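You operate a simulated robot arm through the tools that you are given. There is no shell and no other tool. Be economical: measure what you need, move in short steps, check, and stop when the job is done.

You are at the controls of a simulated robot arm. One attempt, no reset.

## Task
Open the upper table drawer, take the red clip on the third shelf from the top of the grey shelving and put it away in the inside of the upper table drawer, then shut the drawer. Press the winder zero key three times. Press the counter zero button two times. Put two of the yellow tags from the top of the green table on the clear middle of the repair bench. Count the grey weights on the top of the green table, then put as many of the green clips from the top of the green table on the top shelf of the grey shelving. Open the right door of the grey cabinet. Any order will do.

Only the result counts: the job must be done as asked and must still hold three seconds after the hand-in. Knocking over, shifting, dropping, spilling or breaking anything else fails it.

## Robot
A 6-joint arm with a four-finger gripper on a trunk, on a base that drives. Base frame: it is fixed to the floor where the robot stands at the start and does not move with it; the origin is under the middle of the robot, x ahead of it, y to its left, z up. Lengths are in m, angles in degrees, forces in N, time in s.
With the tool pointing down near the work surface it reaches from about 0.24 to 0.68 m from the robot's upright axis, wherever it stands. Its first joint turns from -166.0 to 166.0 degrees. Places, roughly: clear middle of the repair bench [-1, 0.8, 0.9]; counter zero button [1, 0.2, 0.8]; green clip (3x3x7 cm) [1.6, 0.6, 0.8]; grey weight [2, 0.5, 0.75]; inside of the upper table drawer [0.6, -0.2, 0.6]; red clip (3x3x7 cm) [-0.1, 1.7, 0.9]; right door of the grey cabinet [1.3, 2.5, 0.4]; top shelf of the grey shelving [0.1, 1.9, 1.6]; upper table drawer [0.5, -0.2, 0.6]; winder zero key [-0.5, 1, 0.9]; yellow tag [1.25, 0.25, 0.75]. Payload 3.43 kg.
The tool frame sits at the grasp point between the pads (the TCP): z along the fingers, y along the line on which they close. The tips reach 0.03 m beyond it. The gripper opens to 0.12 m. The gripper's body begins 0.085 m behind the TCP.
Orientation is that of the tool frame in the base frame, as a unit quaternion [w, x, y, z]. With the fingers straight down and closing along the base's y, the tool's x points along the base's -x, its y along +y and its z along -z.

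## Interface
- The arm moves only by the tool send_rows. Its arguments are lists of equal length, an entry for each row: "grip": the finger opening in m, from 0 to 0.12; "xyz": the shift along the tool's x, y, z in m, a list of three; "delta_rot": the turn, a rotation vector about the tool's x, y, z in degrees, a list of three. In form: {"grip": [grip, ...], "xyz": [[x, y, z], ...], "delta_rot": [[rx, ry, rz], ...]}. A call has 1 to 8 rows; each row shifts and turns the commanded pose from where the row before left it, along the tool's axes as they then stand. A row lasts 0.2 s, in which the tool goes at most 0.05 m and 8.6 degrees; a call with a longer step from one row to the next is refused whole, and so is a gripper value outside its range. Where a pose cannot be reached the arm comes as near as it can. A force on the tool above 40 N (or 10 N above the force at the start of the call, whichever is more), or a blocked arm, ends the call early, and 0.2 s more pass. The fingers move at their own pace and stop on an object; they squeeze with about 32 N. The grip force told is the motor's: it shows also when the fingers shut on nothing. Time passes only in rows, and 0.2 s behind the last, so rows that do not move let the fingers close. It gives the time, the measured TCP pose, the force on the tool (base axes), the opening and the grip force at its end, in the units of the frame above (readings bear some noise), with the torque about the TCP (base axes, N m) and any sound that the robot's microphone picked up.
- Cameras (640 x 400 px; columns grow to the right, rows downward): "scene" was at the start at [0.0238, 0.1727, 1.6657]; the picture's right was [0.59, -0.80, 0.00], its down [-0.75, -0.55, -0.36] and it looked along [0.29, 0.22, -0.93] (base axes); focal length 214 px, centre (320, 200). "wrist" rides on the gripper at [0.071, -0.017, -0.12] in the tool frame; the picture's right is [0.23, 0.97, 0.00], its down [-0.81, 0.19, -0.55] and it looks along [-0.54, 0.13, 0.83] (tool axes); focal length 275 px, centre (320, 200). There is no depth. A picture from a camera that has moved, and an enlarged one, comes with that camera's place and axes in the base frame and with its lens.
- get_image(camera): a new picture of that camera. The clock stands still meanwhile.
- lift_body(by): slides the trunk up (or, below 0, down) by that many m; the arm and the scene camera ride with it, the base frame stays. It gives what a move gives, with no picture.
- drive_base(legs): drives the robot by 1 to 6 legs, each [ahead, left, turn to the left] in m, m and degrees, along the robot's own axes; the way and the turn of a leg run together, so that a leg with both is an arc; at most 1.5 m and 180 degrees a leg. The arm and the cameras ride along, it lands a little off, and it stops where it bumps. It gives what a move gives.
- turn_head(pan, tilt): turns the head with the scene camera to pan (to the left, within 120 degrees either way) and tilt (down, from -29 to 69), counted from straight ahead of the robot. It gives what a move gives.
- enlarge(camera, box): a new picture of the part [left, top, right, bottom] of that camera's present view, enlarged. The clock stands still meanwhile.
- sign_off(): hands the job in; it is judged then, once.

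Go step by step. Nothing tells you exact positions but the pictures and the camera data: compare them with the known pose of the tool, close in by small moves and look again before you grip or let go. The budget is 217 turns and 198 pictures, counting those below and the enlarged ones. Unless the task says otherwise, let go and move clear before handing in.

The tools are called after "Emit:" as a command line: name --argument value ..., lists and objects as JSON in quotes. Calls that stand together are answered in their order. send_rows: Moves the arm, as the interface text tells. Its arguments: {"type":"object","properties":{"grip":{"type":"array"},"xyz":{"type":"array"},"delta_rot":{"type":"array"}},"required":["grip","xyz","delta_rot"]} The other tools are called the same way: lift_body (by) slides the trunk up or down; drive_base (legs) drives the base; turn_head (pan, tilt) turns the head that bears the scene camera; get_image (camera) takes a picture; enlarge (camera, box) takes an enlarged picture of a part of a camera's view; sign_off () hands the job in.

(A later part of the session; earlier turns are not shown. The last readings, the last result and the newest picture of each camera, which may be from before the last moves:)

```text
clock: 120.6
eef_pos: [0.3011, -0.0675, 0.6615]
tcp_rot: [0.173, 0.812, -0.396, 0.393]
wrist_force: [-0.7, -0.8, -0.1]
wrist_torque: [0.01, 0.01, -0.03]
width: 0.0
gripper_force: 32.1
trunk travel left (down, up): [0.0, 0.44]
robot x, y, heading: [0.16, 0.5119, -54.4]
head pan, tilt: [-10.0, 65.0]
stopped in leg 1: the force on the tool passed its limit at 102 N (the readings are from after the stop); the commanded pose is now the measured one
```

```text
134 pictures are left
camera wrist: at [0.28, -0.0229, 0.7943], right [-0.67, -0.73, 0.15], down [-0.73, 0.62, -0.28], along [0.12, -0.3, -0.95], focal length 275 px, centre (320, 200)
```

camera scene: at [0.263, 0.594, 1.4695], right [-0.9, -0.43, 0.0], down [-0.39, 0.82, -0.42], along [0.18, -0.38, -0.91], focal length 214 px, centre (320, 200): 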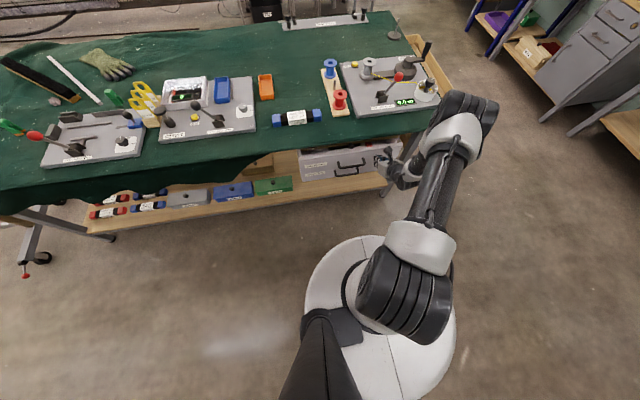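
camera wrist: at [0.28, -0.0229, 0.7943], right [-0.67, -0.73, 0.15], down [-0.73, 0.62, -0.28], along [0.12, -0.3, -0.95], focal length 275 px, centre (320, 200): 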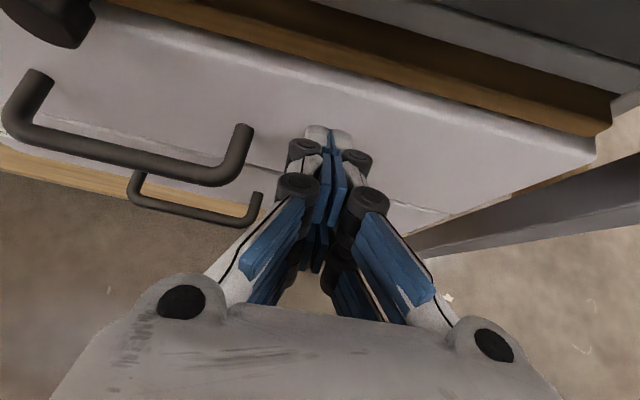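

It hit a stop. I back off and check that the drawer is flush.

Emit:
drive_base --legs '[[-0.2, 0, 0]]'

Emit:
get_image --camera "wrist"

Emit:
enlarge --camera "scene" --box '[260, 110, 420, 210]'

```text
clock: 122.2
eef_pos: [0.1835, 0.0949, 0.662]
tcp_rot: [0.173, 0.812, -0.395, 0.394]
wrist_force: [-0.3, 0.8, -0.4]
wrist_torque: [-0.01, -0.02, -0.01]
width: 0.0
gripper_force: 31.9
trunk travel left (down, up): [0.0, 0.44]
robot x, y, heading: [0.0448, 0.6763, -54.3]
head pan, tilt: [-10.0, 65.0]
```

```text
133 pictures are left
camera wrist: at [0.1634, 0.14, 0.7946], right [-0.67, -0.73, 0.15], down [-0.73, 0.62, -0.29], along [0.12, -0.3, -0.95], focal length 275 px, centre (320, 200)
```

wrist: 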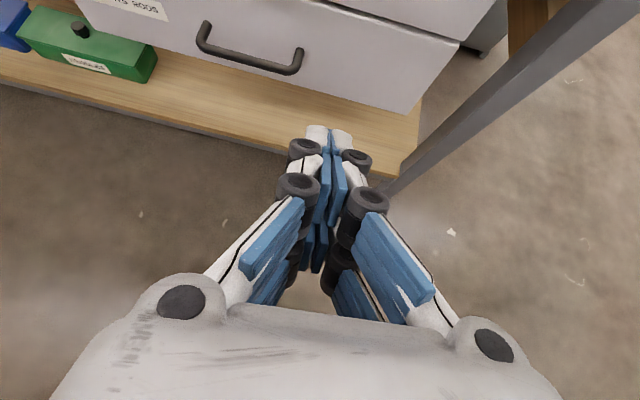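

```text
4.00 times, centred on (340, 160) of scene
camera zoom: at [0.173, 0.7197, 1.4696], right [-0.9, -0.43, 0.0], down [-0.39, 0.82, -0.42], along [0.18, -0.38, -0.91], focal length 858 px, centre (240, 360)
```

zoom: 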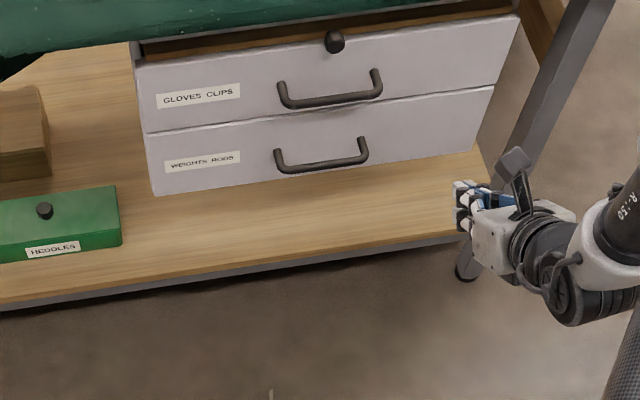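

Emit:
enlarge --camera "wrist" --box '[180, 0, 520, 130]'

```text
1.88 times, centred on (350, 65) of wrist
camera zoom: at [0.1634, 0.14, 0.7946], right [-0.67, -0.73, 0.15], down [-0.73, 0.62, -0.29], along [0.12, -0.3, -0.95], focal length 518 px, centre (264, 454)
```

zoom: 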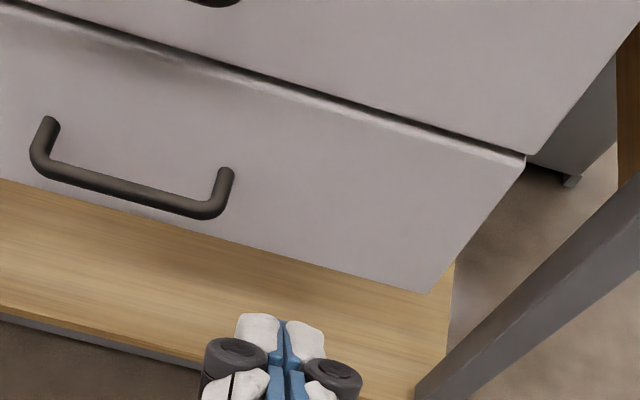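

The drawer is closed flush. Next the counter zero button: raise, point the hand down, and drive in front of the counter.

Emit:
lift_body --by 0.38

Emit:
send_rows --grip '[0, 0, 0, 0, 0, 0, 0, 0]' --xyz '[[0, -0.02, 0], [0, -0.02, 0], [0, -0.02, 0], [0, -0.02, 0], [0, -0.02, 0], [0, -0.02, 0], [0, -0.02, 0], [0, 0, 0]]' --delta_rot '[[0, -7.2, 0], [0, -7.2, 0], [0, -7.2, 0], [0, -7.2, 0], [0, -7.2, 0], [0, -7.2, 0], [0, -7.2, 0], [0, 0, 0]]'

Emit:
drive_base --legs '[[0, 0.621, -1.7], [0.4, 0, 0]]'

Emit:
turn_head --pan 5 --tilt 65

Emit:
get_image --camera "scene"

Emit:
get_image --camera "wrist"

```text
clock: 125.9
eef_pos: [0.1835, 0.0963, 1.0422]
tcp_rot: [0.173, 0.812, -0.395, 0.392]
wrist_force: [-0.7, -0.6, -0.4]
wrist_torque: [0.01, 0.04, 0.0]
width: 0.0
gripper_force: 31.5
trunk travel left (down, up): [-0.38, 0.06]
robot x, y, heading: [0.0474, 0.6775, -54.6]
head pan, tilt: [-10.0, 65.0]
```

```text
clock: 127.7
eef_pos: [0.28, 0.1714, 1.0449]
tcp_rot: [0.006, 0.899, -0.426, 0.107]
wrist_force: [-0.3, 0.2, -0.2]
wrist_torque: [0.02, -0.02, -0.02]
width: 0.0
gripper_force: 32.3
out of reach, approached as far as the arm can: row 5, 6, 7
trunk travel left (down, up): [-0.38, 0.06]
robot x, y, heading: [0.0444, 0.6758, -54.5]
head pan, tilt: [-10.0, 65.0]
```

```text
clock: 133.2
eef_pos: [0.9984, 0.1809, 1.0447]
tcp_rot: [0.008, 0.892, -0.439, 0.106]
wrist_force: [0.2, 0.2, -0.8]
wrist_torque: [-0.01, 0.0, 0.03]
width: 0.0
gripper_force: 31.8
trunk travel left (down, up): [-0.38, 0.06]
robot x, y, heading: [0.7811, 0.693, -55.8]
head pan, tilt: [-10.0, 65.0]
```

```text
clock: 134.0
eef_pos: [0.9977, 0.1815, 1.045]
tcp_rot: [0.007, 0.892, -0.438, 0.106]
wrist_force: [0.0, -0.5, -0.3]
wrist_torque: [-0.01, -0.01, -0.02]
width: 0.0
gripper_force: 32.0
trunk travel left (down, up): [-0.38, 0.06]
robot x, y, heading: [0.7777, 0.6934, -56.1]
head pan, tilt: [5.0, 65.0]
```

```text
130 pictures are left
camera scene: at [0.9201, 0.741, 1.8496], right [-0.78, -0.63, 0.0], down [-0.57, 0.71, -0.42], along [0.27, -0.33, -0.91], focal length 214 px, centre (320, 200)
```

scene: 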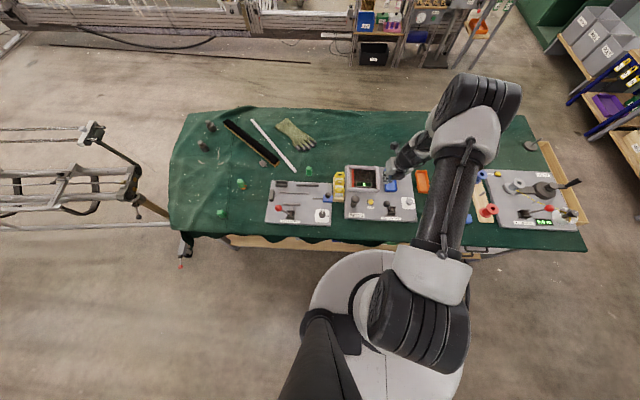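

```text
129 pictures are left
camera wrist: at [1.0312, 0.1479, 1.1796], right [-0.63, -0.78, -0.03], down [-0.73, 0.57, 0.37], along [-0.26, 0.25, -0.93], focal length 275 px, centre (320, 200)
```

wrist: 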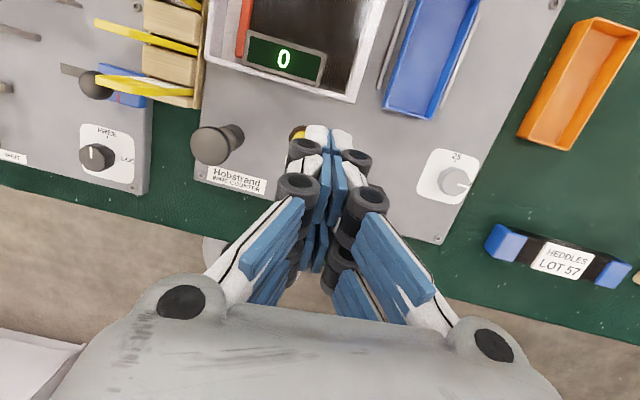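

Emit:
enlarge --camera "scene" --box '[180, 100, 420, 250]'

Emit:
enlarge --camera "wrist" --box '[180, 20, 500, 220]'

```text
2.67 times, centred on (300, 175) of scene
camera zoom: at [0.9201, 0.741, 1.8496], right [-0.78, -0.63, 0.0], down [-0.57, 0.71, -0.42], along [0.27, -0.33, -0.91], focal length 572 px, centre (373, 267)
```

zoom: 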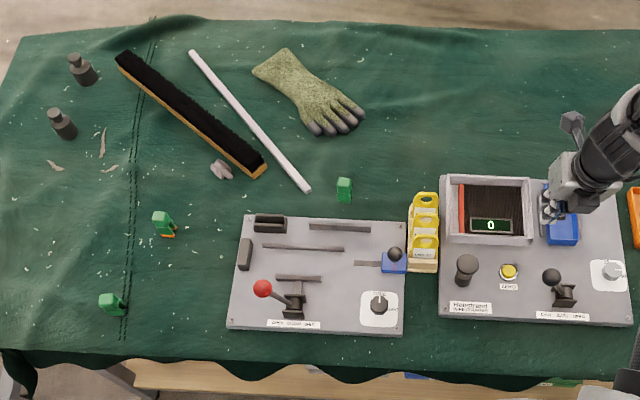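

```text
2.00 times, centred on (340, 120) of wrist
camera zoom: at [1.0312, 0.1479, 1.1796], right [-0.63, -0.78, -0.03], down [-0.73, 0.57, 0.37], along [-0.26, 0.25, -0.93], focal length 551 px, centre (280, 360)
```

zoom: 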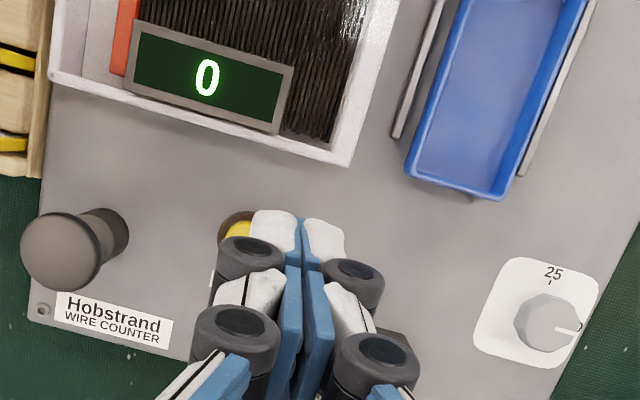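

Two grey weights on the table, so two green clips later. I straighten the tool and move above the yellow ZERO button, checking as I descend.

Emit:
send_rows --grip '[0, 0, 0, 0, 0, 0]' --xyz '[[-0.011, -0.014, 0], [-0.011, -0.014, 0], [0, 0, 0.04], [0, 0, 0.04], [0, 0, 0.04], [0, 0, 0.04]]' --delta_rot '[[-2.3, -5.6, 0], [-2.3, -5.6, 0], [0, 0, 0], [0, 0, 0], [0, 0, 0], [0, 0, 0]]'

Emit:
get_image --camera "wrist"

Emit:
enlarge --camera "scene" --box '[320, 140, 440, 215]'

```text
clock: 135.4
eef_pos: [1.0082, 0.2165, 0.8825]
tcp_rot: [0.001, 0.897, -0.442, 0.002]
wrist_force: [-0.2, -0.3, 0.1]
wrist_torque: [0.06, -0.03, 0.03]
width: 0.0
gripper_force: 31.8
trunk travel left (down, up): [-0.38, 0.06]
robot x, y, heading: [0.7801, 0.6935, -56.0]
head pan, tilt: [5.0, 65.0]
```

```text
126 pictures are left
camera wrist: at [1.0657, 0.1688, 1.0046], right [-0.63, -0.78, 0.0], down [-0.65, 0.53, 0.55], along [-0.43, 0.35, -0.84], focal length 275 px, centre (320, 200)
```

wrist: 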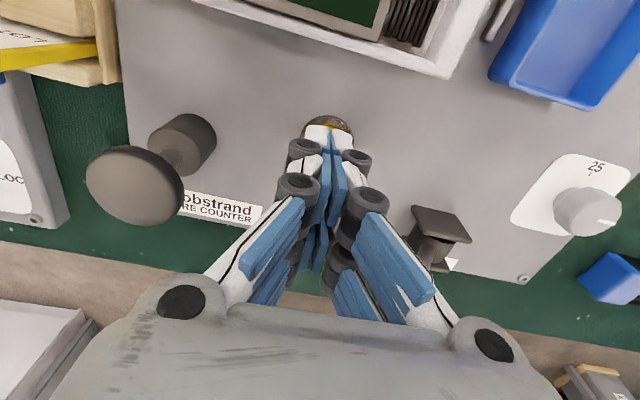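

```text
5.33 times, centred on (380, 178) of scene
camera zoom: at [0.9208, 0.7405, 1.8495], right [-0.78, -0.63, 0.0], down [-0.57, 0.71, -0.42], along [0.27, -0.33, -0.91], focal length 1144 px, centre (0, 320)
```

zoom: 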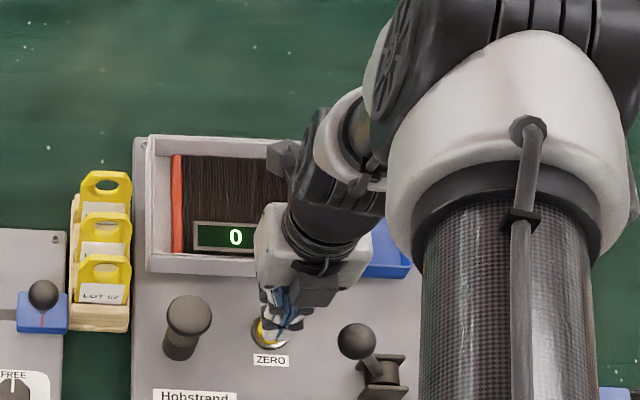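

Emit:
send_rows --grip '[0, 0, 0, 0]' --xyz '[[-0.004, 0.008, 0], [0, 0, 0.02], [0, 0, 0.015], [0, 0, 0.005]]' --delta_rot '[[0, 0, 0], [0, 0, 0], [0, 0, 0], [0, 0, 0]]'

Emit:
get_image --camera "wrist"

Emit:
enlarge --camera "scene" --box '[320, 140, 440, 215]'

```text
clock: 136.5
eef_pos: [1.0017, 0.2127, 0.8524]
tcp_rot: [0.006, 0.898, -0.441, 0.009]
wrist_force: [-0.5, 4.2, 23.2]
wrist_torque: [0.35, 0.11, 0.02]
width: 0.006
gripper_force: 33.0
trunk travel left (down, up): [-0.38, 0.06]
robot x, y, heading: [0.779, 0.6955, -56.0]
head pan, tilt: [5.0, 65.0]
heard: click
stopped in row 4: the force on the tool passed its limit at 43 N (the readings are from after the stop); the commanded pose is now the measured one
```

```text
124 pictures are left
camera wrist: at [1.0569, 0.167, 0.975], right [-0.63, -0.78, 0.01], down [-0.65, 0.53, 0.54], along [-0.42, 0.33, -0.84], focal length 275 px, centre (320, 200)
```

wrist: 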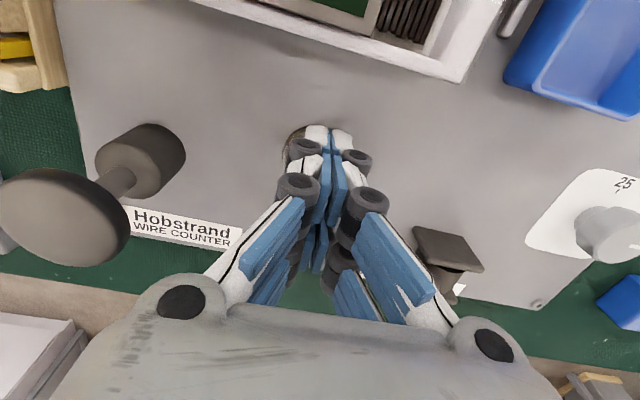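

```text
5.33 times, centred on (380, 178) of scene
camera zoom: at [0.9158, 0.7509, 1.8501], right [-0.78, -0.63, 0.0], down [-0.57, 0.7, -0.43], along [0.27, -0.33, -0.9], focal length 1144 px, centre (0, 320)
```

zoom: 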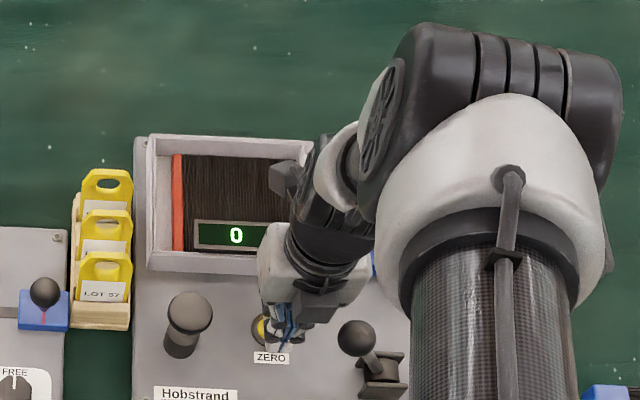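

Heard a click: first press. Lift 2 cm, re-centre slightly left and press again.

Emit:
send_rows --grip '[0, 0, 0]' --xyz '[[0, 0, -0.025], [0, -0.005, 0], [0, 0, 0]]' --delta_rot '[[0, 0, 0], [0, 0, 0], [0, 0, 0]]'

Emit:
send_rows --grip '[0, 0, 0]' --xyz '[[0, 0, 0.018], [0, 0, 0.006], [0, 0, 0.003]]' --delta_rot '[[0, 0, 0], [0, 0, 0], [0, 0, 0]]'

```text
clock: 137.3
eef_pos: [1.0042, 0.2151, 0.87]
tcp_rot: [0.001, 0.898, -0.441, 0.003]
wrist_force: [0.1, 0.6, -0.3]
wrist_torque: [0.0, 0.0, -0.02]
width: 0.0
gripper_force: 33.9
trunk travel left (down, up): [-0.38, 0.06]
robot x, y, heading: [0.7768, 0.695, -55.8]
head pan, tilt: [5.0, 65.0]
```

```text
clock: 138.1
eef_pos: [1.0063, 0.2122, 0.8513]
tcp_rot: [0.008, 0.897, -0.441, 0.01]
wrist_force: [-1.7, 3.2, 25.1]
wrist_torque: [0.18, 0.11, 0.04]
width: 0.0062
gripper_force: 33.6
trunk travel left (down, up): [-0.38, 0.06]
robot x, y, heading: [0.7777, 0.6978, -56.3]
head pan, tilt: [5.0, 65.0]
heard: click
stopped in row 3: the force on the tool passed its limit at 41 N (the readings are from after the stop); the commanded pose is now the measured one
```

Two clicks for the counter. Now raise and move left to view the yellow tags' stand.

Emit:
send_rows --grip '[0, 0, 0, 0, 0, 0, 0, 0]' --xyz '[[0, 0, -0.05], [0, 0, -0.05], [0, 0, -0.05], [0, 0, -0.05], [0, -0.045, 0], [0, -0.045, 0], [0, -0.045, 0], [0, -0.045, 0]]' --delta_rot '[[0, 0, 0], [0, 0, 0], [0, 0, 0], [0, 0, 0], [0, 0, 0], [0, 0, 0], [0, 0, 0], [0, 0, 0]]'

Emit:
get_image --camera "wrist"

Emit:
enlarge --camera "scene" --box '[280, 130, 400, 205]'

```text
clock: 139.9
eef_pos: [1.1084, 0.319, 1.0406]
tcp_rot: [-0.016, 0.9, -0.436, 0.02]
wrist_force: [0.5, 1.0, 0.0]
wrist_torque: [-0.01, 0.05, 0.01]
width: 0.0
gripper_force: 33.6
out of reach, approached as far as the arm can: row 6, 7, 8
trunk travel left (down, up): [-0.38, 0.06]
robot x, y, heading: [0.7757, 0.6936, -55.9]
head pan, tilt: [5.0, 65.0]
```

```text
122 pictures are left
camera wrist: at [1.1614, 0.2709, 1.1644], right [-0.62, -0.78, -0.04], down [-0.68, 0.51, 0.52], along [-0.39, 0.35, -0.85], focal length 275 px, centre (320, 200)
```

wrist: 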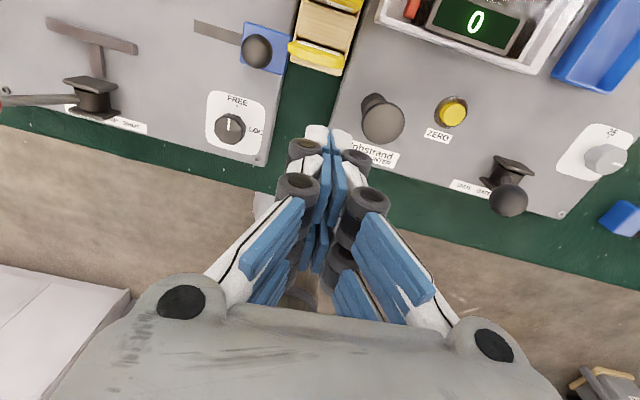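

```text
5.33 times, centred on (340, 168) of scene
camera zoom: at [0.9215, 0.7425, 1.8494], right [-0.78, -0.63, 0.0], down [-0.57, 0.7, -0.42], along [0.27, -0.33, -0.91], focal length 1144 px, centre (213, 373)
```

zoom: 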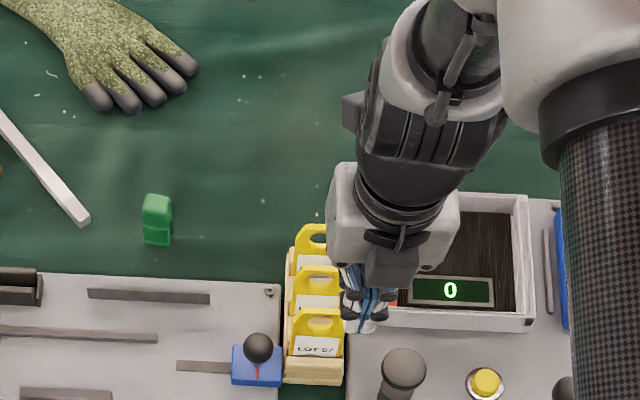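

Emit:
drive_base --legs '[[0, 0.19, 0]]'

Emit:
send_rows --grip '[0.06, 0.06, 0.06, 0.06]' --xyz '[[0.0, 0.03, 0], [0.01, 0.03, 0], [0.02, 0.02, 0], [0.02, 0, 0]]' --delta_rot '[[0, 0, 0], [0, 0, 0], [0, 0, 0], [0, 0, 0]]'

Emit:
get_image --camera "wrist"

Emit:
enlarge --camera "scene" --box '[280, 130, 400, 205]'

```text
clock: 141.5
eef_pos: [1.2649, 0.4224, 1.0399]
tcp_rot: [-0.017, 0.899, -0.437, 0.02]
wrist_force: [-0.1, -0.2, 0.1]
wrist_torque: [-0.02, -0.01, 0.0]
width: 0.0
gripper_force: 33.8
trunk travel left (down, up): [-0.38, 0.06]
robot x, y, heading: [0.9337, 0.7967, -56.4]
head pan, tilt: [5.0, 65.0]
```

```text
clock: 142.5
eef_pos: [1.233, 0.3343, 1.0369]
tcp_rot: [-0.017, 0.899, -0.437, 0.02]
wrist_force: [1.1, -0.1, 0.0]
wrist_torque: [0.0, 0.01, 0.0]
width: 0.06
gripper_force: 0.1
trunk travel left (down, up): [-0.38, 0.06]
robot x, y, heading: [0.9339, 0.7994, -56.5]
head pan, tilt: [5.0, 65.0]
```

```text
120 pictures are left
camera wrist: at [1.2848, 0.2853, 1.1599], right [-0.62, -0.78, -0.04], down [-0.68, 0.51, 0.52], along [-0.39, 0.35, -0.85], focal length 275 px, centre (320, 200)
```

wrist: 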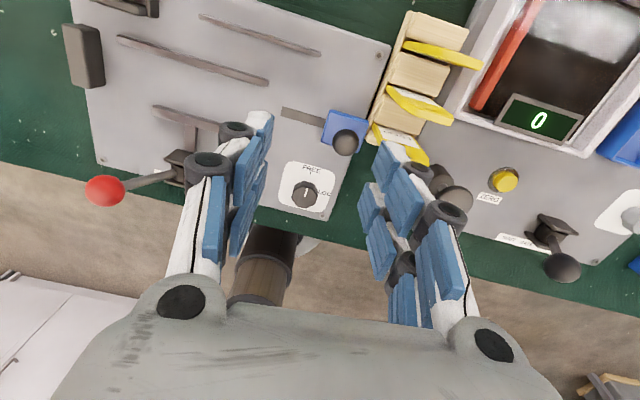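

```text
5.33 times, centred on (340, 168) of scene
camera zoom: at [1.0795, 0.8461, 1.8494], right [-0.78, -0.62, 0.0], down [-0.57, 0.71, -0.42], along [0.26, -0.33, -0.91], focal length 1144 px, centre (213, 373)
```

zoom: 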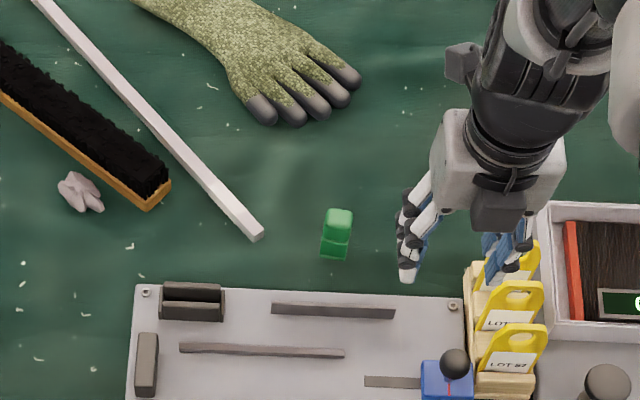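

Tags are thin plates standing in a stepped stand, facing the robot. I'll grip by the faces, so I centre over the front tag and yaw the hand 90°.

Emit:
send_rows --grip '[0.05, 0.05, 0.05, 0.05, 0.05, 0.05, 0.05, 0.05]' --xyz '[[0.002, 0.049, 0], [0.002, 0.049, 0], [0, 0, 0], [0, 0, 0], [0, 0, 0], [0, 0, 0], [0, 0, 0], [0, 0, 0]]' --delta_rot '[[-1.4, -0.6, 0], [-1.4, -0.6, 0], [0, 0, -8.5], [0, 0, -8.5], [0, 0, -8.5], [0, 0, -8.5], [0, 0, -8.5], [0, 0, -8.5]]'

Emit:
send_rows --grip '[0.05, 0.05, 0.05, 0.05, 0.05]' --xyz '[[0, 0, 0], [0, 0, 0], [0, 0, 0], [0, 0, 0], [0, 0, 0]]' --delta_rot '[[0, 0, -8.5], [0, 0, -8.5], [0, 0, -8.5], [0, 0, -8.5], [0, 0, -5]]'

Emit:
get_image --camera "wrist"

Emit:
enlarge --camera "scene" --box '[300, 130, 420, 205]'

```text
clock: 144.3
eef_pos: [1.1588, 0.2706, 1.0352]
tcp_rot: [0.001, 1.0, -0.007, -0.001]
wrist_force: [0.8, -1.2, -0.5]
wrist_torque: [0.0, -0.03, -0.01]
width: 0.0502
gripper_force: 0.0
trunk travel left (down, up): [-0.38, 0.06]
robot x, y, heading: [0.935, 0.7992, -56.3]
head pan, tilt: [5.0, 65.0]
```

```text
clock: 145.5
eef_pos: [1.1577, 0.2709, 1.0332]
tcp_rot: [0.001, 0.945, 0.328, 0.0]
wrist_force: [0.4, -0.1, 0.2]
wrist_torque: [0.0, 0.03, 0.0]
width: 0.05
gripper_force: 0.0
trunk travel left (down, up): [-0.38, 0.06]
robot x, y, heading: [0.936, 0.8, -56.0]
head pan, tilt: [5.0, 65.0]
```

```text
118 pictures are left
camera wrist: at [1.2039, 0.3262, 1.1555], right [0.78, -0.62, 0.0], down [-0.52, -0.65, 0.55], along [-0.34, -0.43, -0.83], focal length 275 px, centre (320, 200)
```

wrist: 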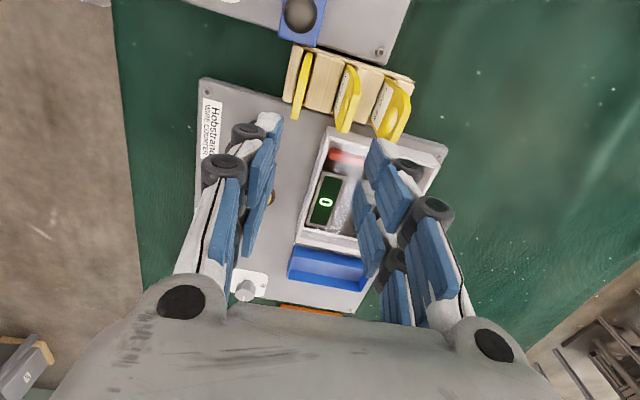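

```text
5.33 times, centred on (360, 168) of scene
camera zoom: at [1.0784, 0.846, 1.8495], right [-0.78, -0.62, 0.0], down [-0.57, 0.71, -0.42], along [0.26, -0.33, -0.91], focal length 1144 px, centre (107, 373)
```

zoom: 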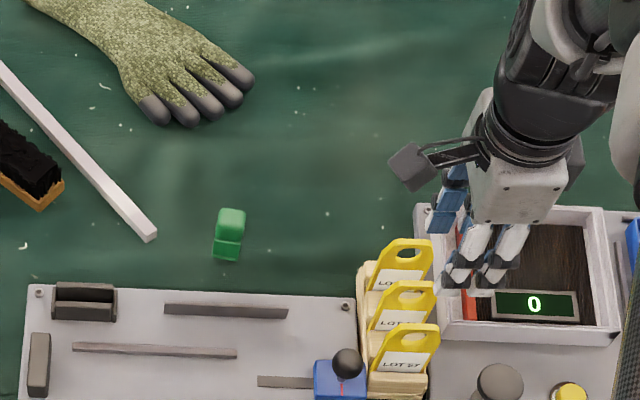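

Emit:
send_rows --grip '[0.04, 0.035, 0.035, 0.035, 0.035]' --xyz '[[0.004, -0.019, 0], [0, 0, 0.035], [0, 0, 0.035], [0, 0, 0.035], [0, 0, 0]]' --delta_rot '[[0, 0, 3], [0, 0, 0], [0, 0, 0], [0, 0, 0], [0, 0, 0]]'

Emit:
get_image --camera "wrist"

Emit:
enlarge --camera "scene" --box '[300, 130, 420, 205]'

```text
clock: 146.7
eef_pos: [1.151, 0.2875, 0.928]
tcp_rot: [0.001, 0.953, 0.301, 0.0]
wrist_force: [-0.2, -0.2, -0.1]
wrist_torque: [0.0, -0.02, 0.0]
width: 0.0352
gripper_force: 0.0
trunk travel left (down, up): [-0.38, 0.06]
robot x, y, heading: [0.9352, 0.7988, -56.4]
head pan, tilt: [5.0, 65.0]
```

```text
116 pictures are left
camera wrist: at [1.1998, 0.3412, 1.0497], right [0.75, -0.66, 0.0], down [-0.55, -0.62, 0.55], along [-0.37, -0.42, -0.83], focal length 275 px, centre (320, 200)
```

wrist: 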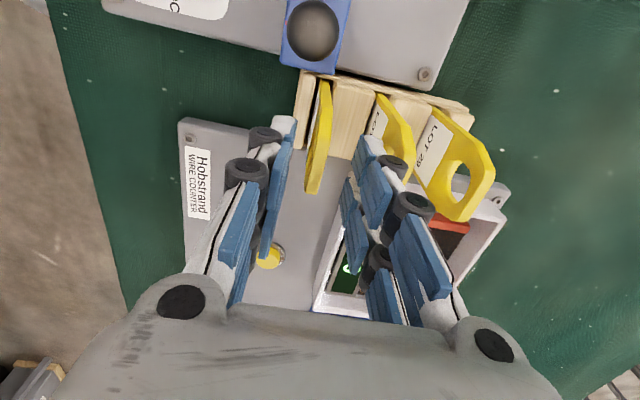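

```text
5.33 times, centred on (360, 168) of scene
camera zoom: at [1.0781, 0.8467, 1.8496], right [-0.78, -0.62, 0.0], down [-0.57, 0.71, -0.42], along [0.26, -0.33, -0.91], focal length 1144 px, centre (107, 373)
```

zoom: 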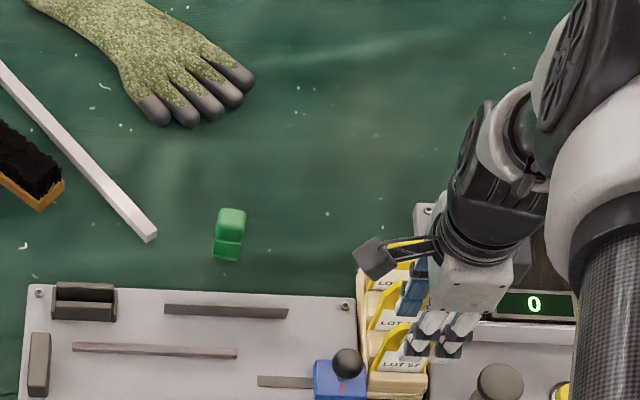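

Emit:
send_rows --grip '[0.035, 0.035, 0.035]' --xyz '[[0.004, 0.003, 0.02], [0, 0, 0.02], [0, 0, 0]]' --delta_rot '[[0, 0, 0], [0, 0, 0], [0, 0, 0]]'

Emit:
get_image --camera "wrist"

```text
clock: 147.5
eef_pos: [1.1563, 0.2867, 0.8909]
tcp_rot: [0.001, 0.953, 0.301, 0.0]
wrist_force: [0.3, -0.7, -0.4]
wrist_torque: [-0.01, 0.0, -0.01]
width: 0.0353
gripper_force: 0.1
trunk travel left (down, up): [-0.38, 0.06]
robot x, y, heading: [0.9334, 0.7951, -56.1]
head pan, tilt: [5.0, 65.0]
```

```text
114 pictures are left
camera wrist: at [1.204, 0.3399, 1.011], right [0.75, -0.66, 0.0], down [-0.55, -0.62, 0.55], along [-0.37, -0.41, -0.83], focal length 275 px, centre (320, 200)
```

wrist: 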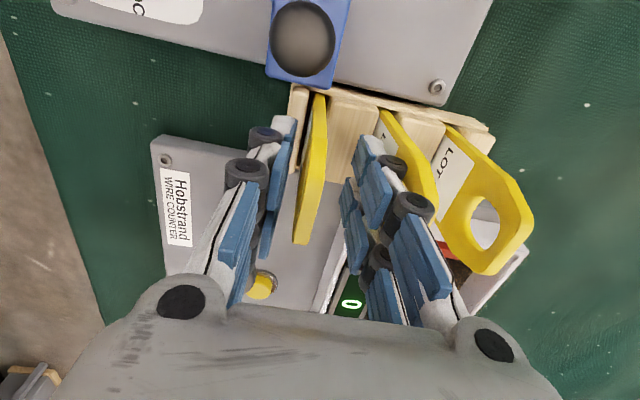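

The tag is between the fingers; close.

Emit:
send_rows --grip '[0.02, 0.0, 0.0, 0.0]' --xyz '[[0, 0, 0.004], [0, 0, 0], [0, 0, 0], [0, 0, 0]]' --delta_rot '[[0, 0, 0], [0, 0, 0], [0, 0, 0], [0, 0, 0]]'

Emit:
get_image --camera "wrist"

```text
clock: 148.5
eef_pos: [1.1531, 0.2876, 0.8844]
tcp_rot: [-0.001, 0.953, 0.302, 0.0]
wrist_force: [-5.6, 5.8, -1.1]
wrist_torque: [0.29, 0.29, 0.3]
width: 0.0061
gripper_force: 32.3
trunk travel left (down, up): [-0.38, 0.06]
robot x, y, heading: [0.9361, 0.8003, -56.3]
head pan, tilt: [5.0, 65.0]
```

```text
113 pictures are left
camera wrist: at [1.2028, 0.3418, 1.0062], right [0.75, -0.66, 0.0], down [-0.55, -0.62, 0.55], along [-0.37, -0.41, -0.83], focal length 275 px, centre (320, 200)
```

wrist: 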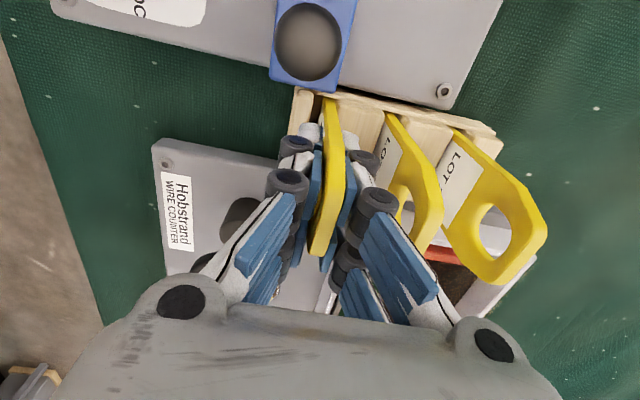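

Gripped (6 mm thick). Lift it slowly out of the stand and check.

Emit:
send_rows --grip '[0, 0, 0, 0, 0, 0]' --xyz '[[0, 0.002, -0.015], [0, 0.001, -0.02], [0, 0, -0.03], [0, 0, -0.04], [0, 0, -0.04], [0, 0, -0.04]]' --delta_rot '[[0, 0, 0], [0, 0, 0], [0, 0, 0], [0, 0, 0], [0, 0, 0], [0, 0, 0]]'

Emit:
get_image --camera "wrist"

Emit:
enlarge --camera "scene" --box '[300, 110, 440, 200]'

```text
clock: 149.9
eef_pos: [1.1566, 0.285, 1.0714]
tcp_rot: [0.0, 0.954, 0.301, 0.001]
wrist_force: [-0.3, -0.6, -0.8]
wrist_torque: [-0.03, -0.04, 0.01]
width: 0.006
gripper_force: 31.9
trunk travel left (down, up): [-0.38, 0.06]
robot x, y, heading: [0.935, 0.8016, -56.2]
head pan, tilt: [5.0, 65.0]
```

```text
112 pictures are left
camera wrist: at [1.2037, 0.3397, 1.1925], right [0.75, -0.66, 0.0], down [-0.55, -0.62, 0.55], along [-0.37, -0.41, -0.83], focal length 275 px, centre (320, 200)
```

wrist: 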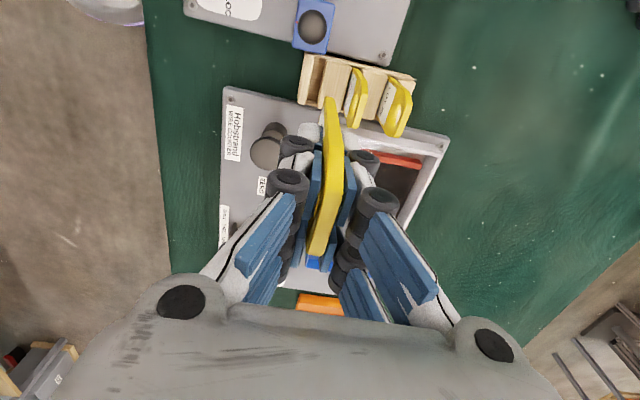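

```text
4.44 times, centred on (370, 155) of scene
camera zoom: at [1.0779, 0.847, 1.8496], right [-0.78, -0.62, 0.0], down [-0.57, 0.71, -0.42], along [0.26, -0.33, -0.91], focal length 953 px, centre (98, 400)
```

zoom: 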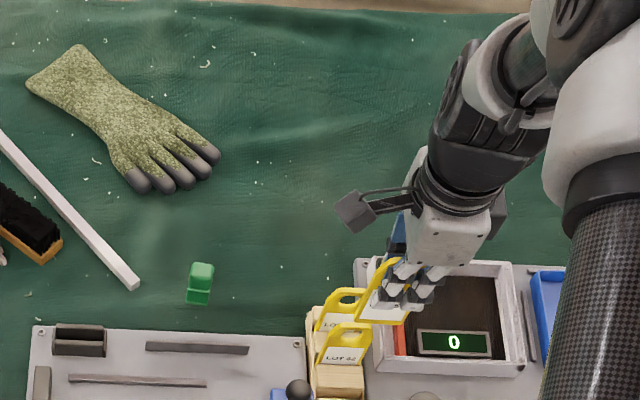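

Tag in hand. Now I carry it to the repair bench: back off, turn round, and drive along the aisle to the bench's clear middle.

Emit:
drive_base --legs '[[-0.25, 0, 0], [0, 0, 91], [0, 0, 90.7], [0, 0.83, 0], [0, 0.83, 0]]'

Emit:
turn_head --pan 0 --tilt 50

Emit:
get_image --camera "scene"

Emit:
get_image --camera "wrist"

```text
clock: 167.4
eef_pos: [-0.8228, 0.6425, 1.0691]
tcp_rot: [0.0, -0.283, 0.959, 0.002]
wrist_force: [0.1, 0.7, 0.4]
wrist_torque: [0.01, 0.0, 0.01]
width: 0.0063
gripper_force: 31.9
trunk travel left (down, up): [-0.38, 0.06]
robot x, y, heading: [-0.623, 0.1184, 121.3]
head pan, tilt: [5.0, 65.0]
```

```text
clock: 168.2
eef_pos: [-0.8217, 0.6424, 1.0707]
tcp_rot: [0.0, -0.283, 0.959, 0.001]
wrist_force: [-0.3, 0.3, -0.3]
wrist_torque: [-0.01, -0.02, 0.03]
width: 0.0062
gripper_force: 31.7
trunk travel left (down, up): [-0.38, 0.06]
robot x, y, heading: [-0.62, 0.1169, 121.6]
head pan, tilt: [0.0, 50.0]
```

```text
110 pictures are left
camera scene: at [-0.7728, 0.0938, 1.8676], right [0.85, 0.52, 0.0], down [0.4, -0.65, -0.64], along [-0.34, 0.55, -0.77], focal length 214 px, centre (320, 200)
```

scene: 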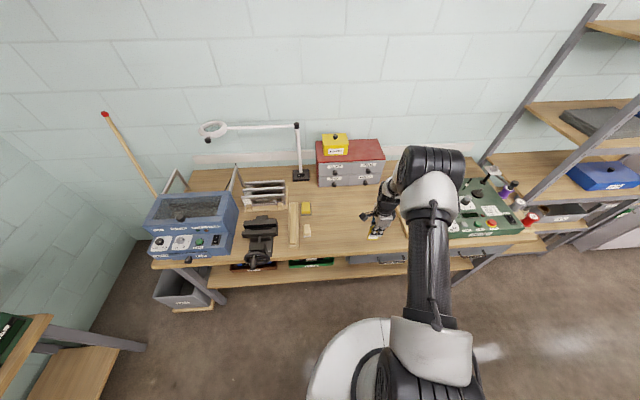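

```text
109 pictures are left
camera wrist: at [-0.8728, 0.5876, 1.192], right [-0.72, 0.69, 0.0], down [0.58, 0.6, 0.55], along [0.38, 0.4, -0.83], focal length 275 px, centre (320, 200)
```

wrist: 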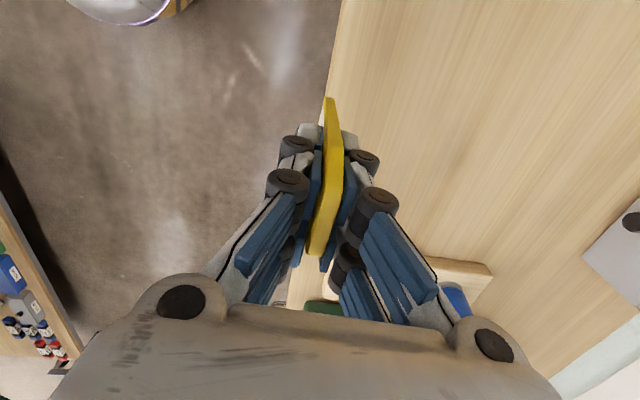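

Over the bench's front edge; the clear zone is ahead-left. I drive forward 13 cm and tilt the hand so the tag will lie down.

Emit:
drive_base --legs '[[0.13, 0, 4]]'

Emit:
send_rows --grip '[0, 0, 0, 0, 0, 0, 0]' --xyz '[[0, 0, 0], [0, 0, 0], [0, 0, 0], [0, 0, 0], [0, 0, 0], [0, 0, 0], [0, 0, 0]]' --delta_rot '[[-8.3, 0, 0], [-8.3, 0, 0], [-8.3, 0, 0], [-8.3, 0, 0], [-8.3, 0, 0], [-8.3, 0, 0], [0, 0, 0]]'

Emit:
get_image --camera "scene"

Emit:
get_image --camera "wrist"

```text
clock: 169.5
eef_pos: [-0.9322, 0.7373, 1.0698]
tcp_rot: [0.0, -0.317, 0.948, 0.0]
wrist_force: [-0.7, 0.1, 0.0]
wrist_torque: [-0.01, -0.01, 0.0]
width: 0.0059
gripper_force: 31.6
trunk travel left (down, up): [-0.38, 0.06]
robot x, y, heading: [-0.695, 0.2289, 125.5]
head pan, tilt: [0.0, 50.0]
```

```text
clock: 171.1
eef_pos: [-0.9423, 0.7258, 1.0689]
tcp_rot: [-0.124, -0.302, 0.903, 0.278]
wrist_force: [0.4, -0.3, -0.2]
wrist_torque: [0.04, -0.04, -0.02]
width: 0.006
gripper_force: 32.2
out of reach, approached as far as the arm can: row 3, 4
trunk travel left (down, up): [-0.38, 0.06]
robot x, y, heading: [-0.6949, 0.2299, 125.8]
head pan, tilt: [0.0, 50.0]
```

```text
108 pictures are left
camera scene: at [-0.8435, 0.1921, 1.8676], right [0.81, 0.58, 0.0], down [0.45, -0.62, -0.64], along [-0.37, 0.52, -0.77], focal length 214 px, centre (320, 200)
```

scene: 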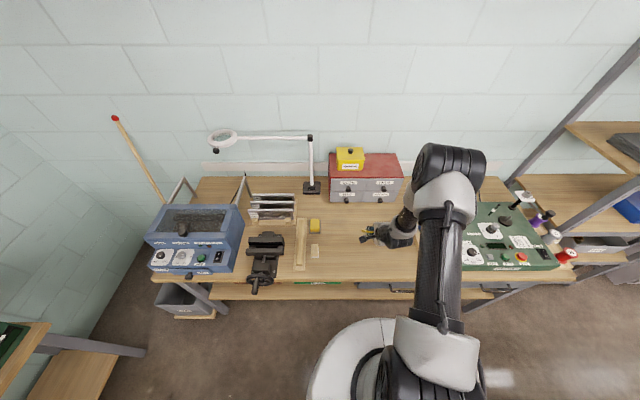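

```text
107 pictures are left
camera wrist: at [-0.9433, 0.6171, 1.1628], right [-0.64, 0.5, 0.58], down [0.76, 0.39, 0.51], along [0.04, 0.77, -0.64], focal length 275 px, centre (320, 200)
```

wrist: 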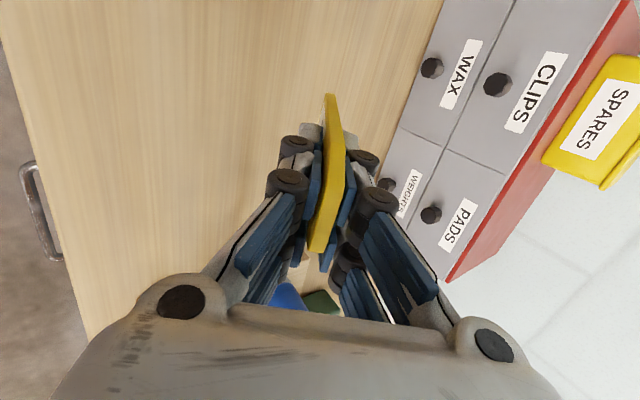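

Emit:
lift_body --by -0.11

Emit:
get_image --camera "wrist"

Emit:
enlarge --camera "scene" --box '[290, 170, 450, 270]'

```text
clock: 172.5
eef_pos: [-0.9416, 0.7249, 0.9593]
tcp_rot: [-0.126, -0.301, 0.904, 0.277]
wrist_force: [-0.8, 0.0, -0.1]
wrist_torque: [0.01, 0.01, -0.01]
width: 0.006
gripper_force: 32.0
trunk travel left (down, up): [-0.27, 0.17]
robot x, y, heading: [-0.6955, 0.2322, 125.4]
head pan, tilt: [0.0, 50.0]
```

```text
106 pictures are left
camera wrist: at [-0.9432, 0.6175, 1.0531], right [-0.64, 0.5, 0.57], down [0.76, 0.39, 0.51], along [0.03, 0.77, -0.64], focal length 275 px, centre (320, 200)
```

wrist: 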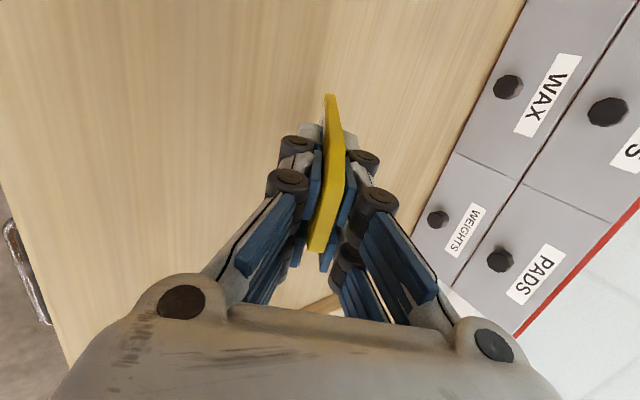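

```text
4.00 times, centred on (370, 220) of scene
camera zoom: at [-0.843, 0.1924, 1.7578], right [0.81, 0.58, 0.0], down [0.45, -0.62, -0.64], along [-0.37, 0.52, -0.77], focal length 858 px, centre (120, 120)
```

zoom: 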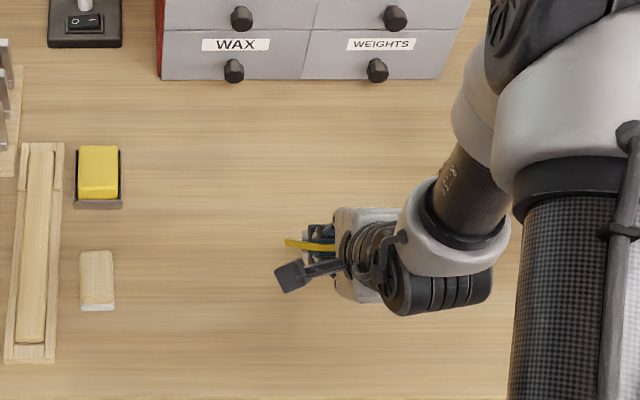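

Emit:
send_rows --grip '[0, 0, 0, 0, 0, 0]' --xyz '[[-0.0005, -0.0046, 0.0065], [-0.0005, -0.0046, 0.0065], [-0.0005, -0.0046, 0.0065], [-0.0005, -0.0046, 0.0065], [-0.0003, -0.003, 0.004], [-0.0003, -0.003, 0.004]]' --delta_rot '[[0, 0, 0], [0, 0, 0], [0, 0, 0], [0, 0, 0], [0, 0, 0], [0, 0, 0]]'

Emit:
get_image --camera "wrist"

```text
clock: 173.9
eef_pos: [-0.9426, 0.7251, 0.9223]
tcp_rot: [-0.126, -0.302, 0.901, 0.284]
wrist_force: [2.6, -9.1, 36.9]
wrist_torque: [0.92, 0.36, -0.05]
width: 0.006
gripper_force: 32.3
trunk travel left (down, up): [-0.27, 0.17]
robot x, y, heading: [-0.6936, 0.2279, 125.5]
head pan, tilt: [0.0, 50.0]
```

```text
104 pictures are left
camera wrist: at [-0.9423, 0.6168, 1.0147], right [-0.64, 0.5, 0.58], down [0.77, 0.39, 0.51], along [0.03, 0.78, -0.63], focal length 275 px, centre (320, 200)
```

wrist: 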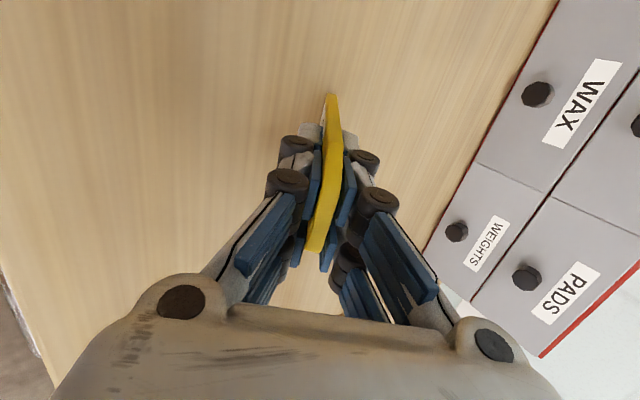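

Tag touches the bench. Release and withdraw along the tool axis.

Emit:
send_rows --grip '[0, 0.02, 0.04, 0.05, 0.05, 0.05, 0.05]' --xyz '[[0, 0.002, -0.003], [0, 0, 0], [0, 0, 0], [0, 0, 0], [0, 0, -0.02], [0, 0, -0.04], [0, 0, -0.04]]' --delta_rot '[[0, 0, 0], [0, 0, 0], [0, 0, 0], [0, 0, 0], [0, 0, 0], [0, 0, 0], [0, 0, 0]]'

Emit:
get_image --camera "wrist"

Emit:
enlarge --camera "scene" --box '[290, 170, 450, 270]'

```text
clock: 175.5
eef_pos: [-0.9038, 0.6836, 1.0048]
tcp_rot: [-0.126, -0.302, 0.903, 0.278]
wrist_force: [-0.5, -1.0, -0.2]
wrist_torque: [0.01, -0.01, -0.01]
width: 0.0499
gripper_force: 0.0
trunk travel left (down, up): [-0.27, 0.17]
robot x, y, heading: [-0.6982, 0.2325, 125.5]
head pan, tilt: [0.0, 50.0]
```

```text
103 pictures are left
camera wrist: at [-0.905, 0.5758, 1.0988], right [-0.64, 0.5, 0.58], down [0.76, 0.39, 0.51], along [0.03, 0.77, -0.64], focal length 275 px, centre (320, 200)
```

wrist: 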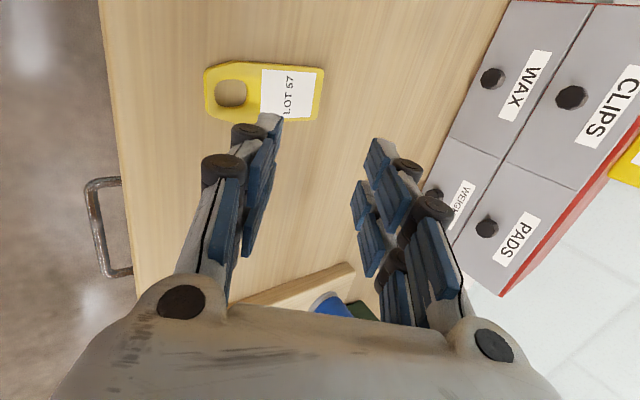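

```text
4.00 times, centred on (370, 220) of scene
camera zoom: at [-0.8423, 0.1916, 1.7578], right [0.81, 0.58, 0.0], down [0.44, -0.62, -0.64], along [-0.37, 0.52, -0.77], focal length 858 px, centre (120, 120)
```

zoom: 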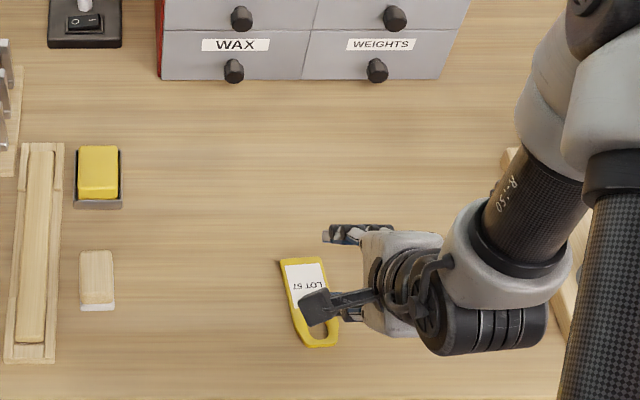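

Tag 1 is placed flat. Before the second tag I do the winder key next door: raise, straighten, and move right.

Emit:
lift_body --by 0.17

Emit:
send_rows --grip '[0.03, 0, 0, 0, 0, 0, 0]' --xyz '[[0, 0, -0.02], [0, 0, -0.02], [0, 0, -0.02], [0, 0, -0.02], [0, 0, -0.02], [0, 0, 0], [0, 0, 0]]' --delta_rot '[[7, 0, 0], [7, 0, 0], [7, 0, 0], [7, 0, 0], [7.2, 0, 0], [0, 0, 0], [0, 0, 0]]'

Emit:
drive_base --legs '[[-0.05, -0.3, 0], [0, -0.2, 0]]'

Emit:
get_image --camera "scene"

Emit:
get_image --camera "wrist"

```text
clock: 177.4
eef_pos: [-0.9065, 0.684, 1.1739]
tcp_rot: [-0.125, -0.301, 0.904, 0.277]
wrist_force: [-0.3, 0.1, -0.3]
wrist_torque: [0.0, -0.01, -0.02]
width: 0.0501
gripper_force: 0.0
trunk travel left (down, up): [-0.44, 0.0]
robot x, y, heading: [-0.6957, 0.224, 125.6]
head pan, tilt: [0.0, 50.0]
```

```text
clock: 179.0
eef_pos: [-0.8984, 0.6568, 1.2355]
tcp_rot: [-0.092, -0.327, 0.937, 0.078]
wrist_force: [0.8, 0.0, -0.5]
wrist_torque: [0.01, -0.01, 0.03]
width: 0.0
gripper_force: 32.0
out of reach, approached as far as the arm can: row 3, 4, 5
trunk travel left (down, up): [-0.44, 0.0]
robot x, y, heading: [-0.6968, 0.2273, 125.6]
head pan, tilt: [0.0, 50.0]
```

```text
clock: 182.3
eef_pos: [-0.4602, 0.9057, 1.2366]
tcp_rot: [-0.092, -0.324, 0.938, 0.078]
wrist_force: [-0.4, -0.2, 0.1]
wrist_torque: [0.0, 0.02, -0.01]
width: 0.0
gripper_force: 31.6
trunk travel left (down, up): [-0.44, 0.0]
robot x, y, heading: [-0.2575, 0.4711, 125.2]
head pan, tilt: [0.0, 50.0]
```

```text
101 pictures are left
camera scene: at [-0.4074, 0.4409, 1.9277], right [0.82, 0.58, 0.0], down [0.44, -0.63, -0.64], along [-0.37, 0.53, -0.77], focal length 214 px, centre (320, 200)
```

scene: 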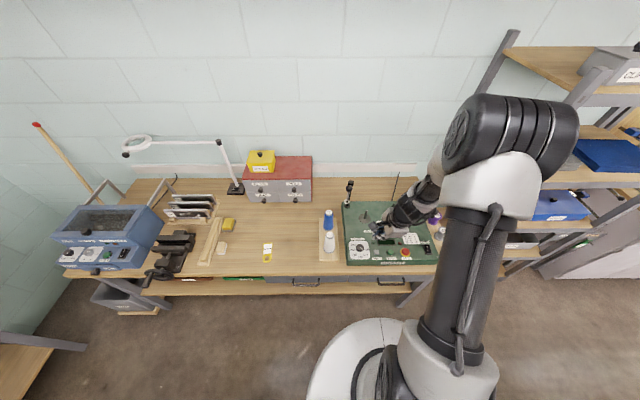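

```text
100 pictures are left
camera wrist: at [-0.478, 0.8359, 1.3602], right [-0.76, 0.61, 0.23], down [0.64, 0.61, 0.48], along [0.15, 0.5, -0.85], focal length 275 px, centre (320, 200)
```

wrist: 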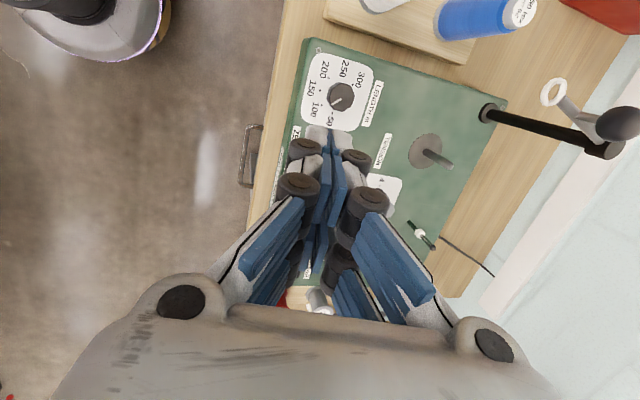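

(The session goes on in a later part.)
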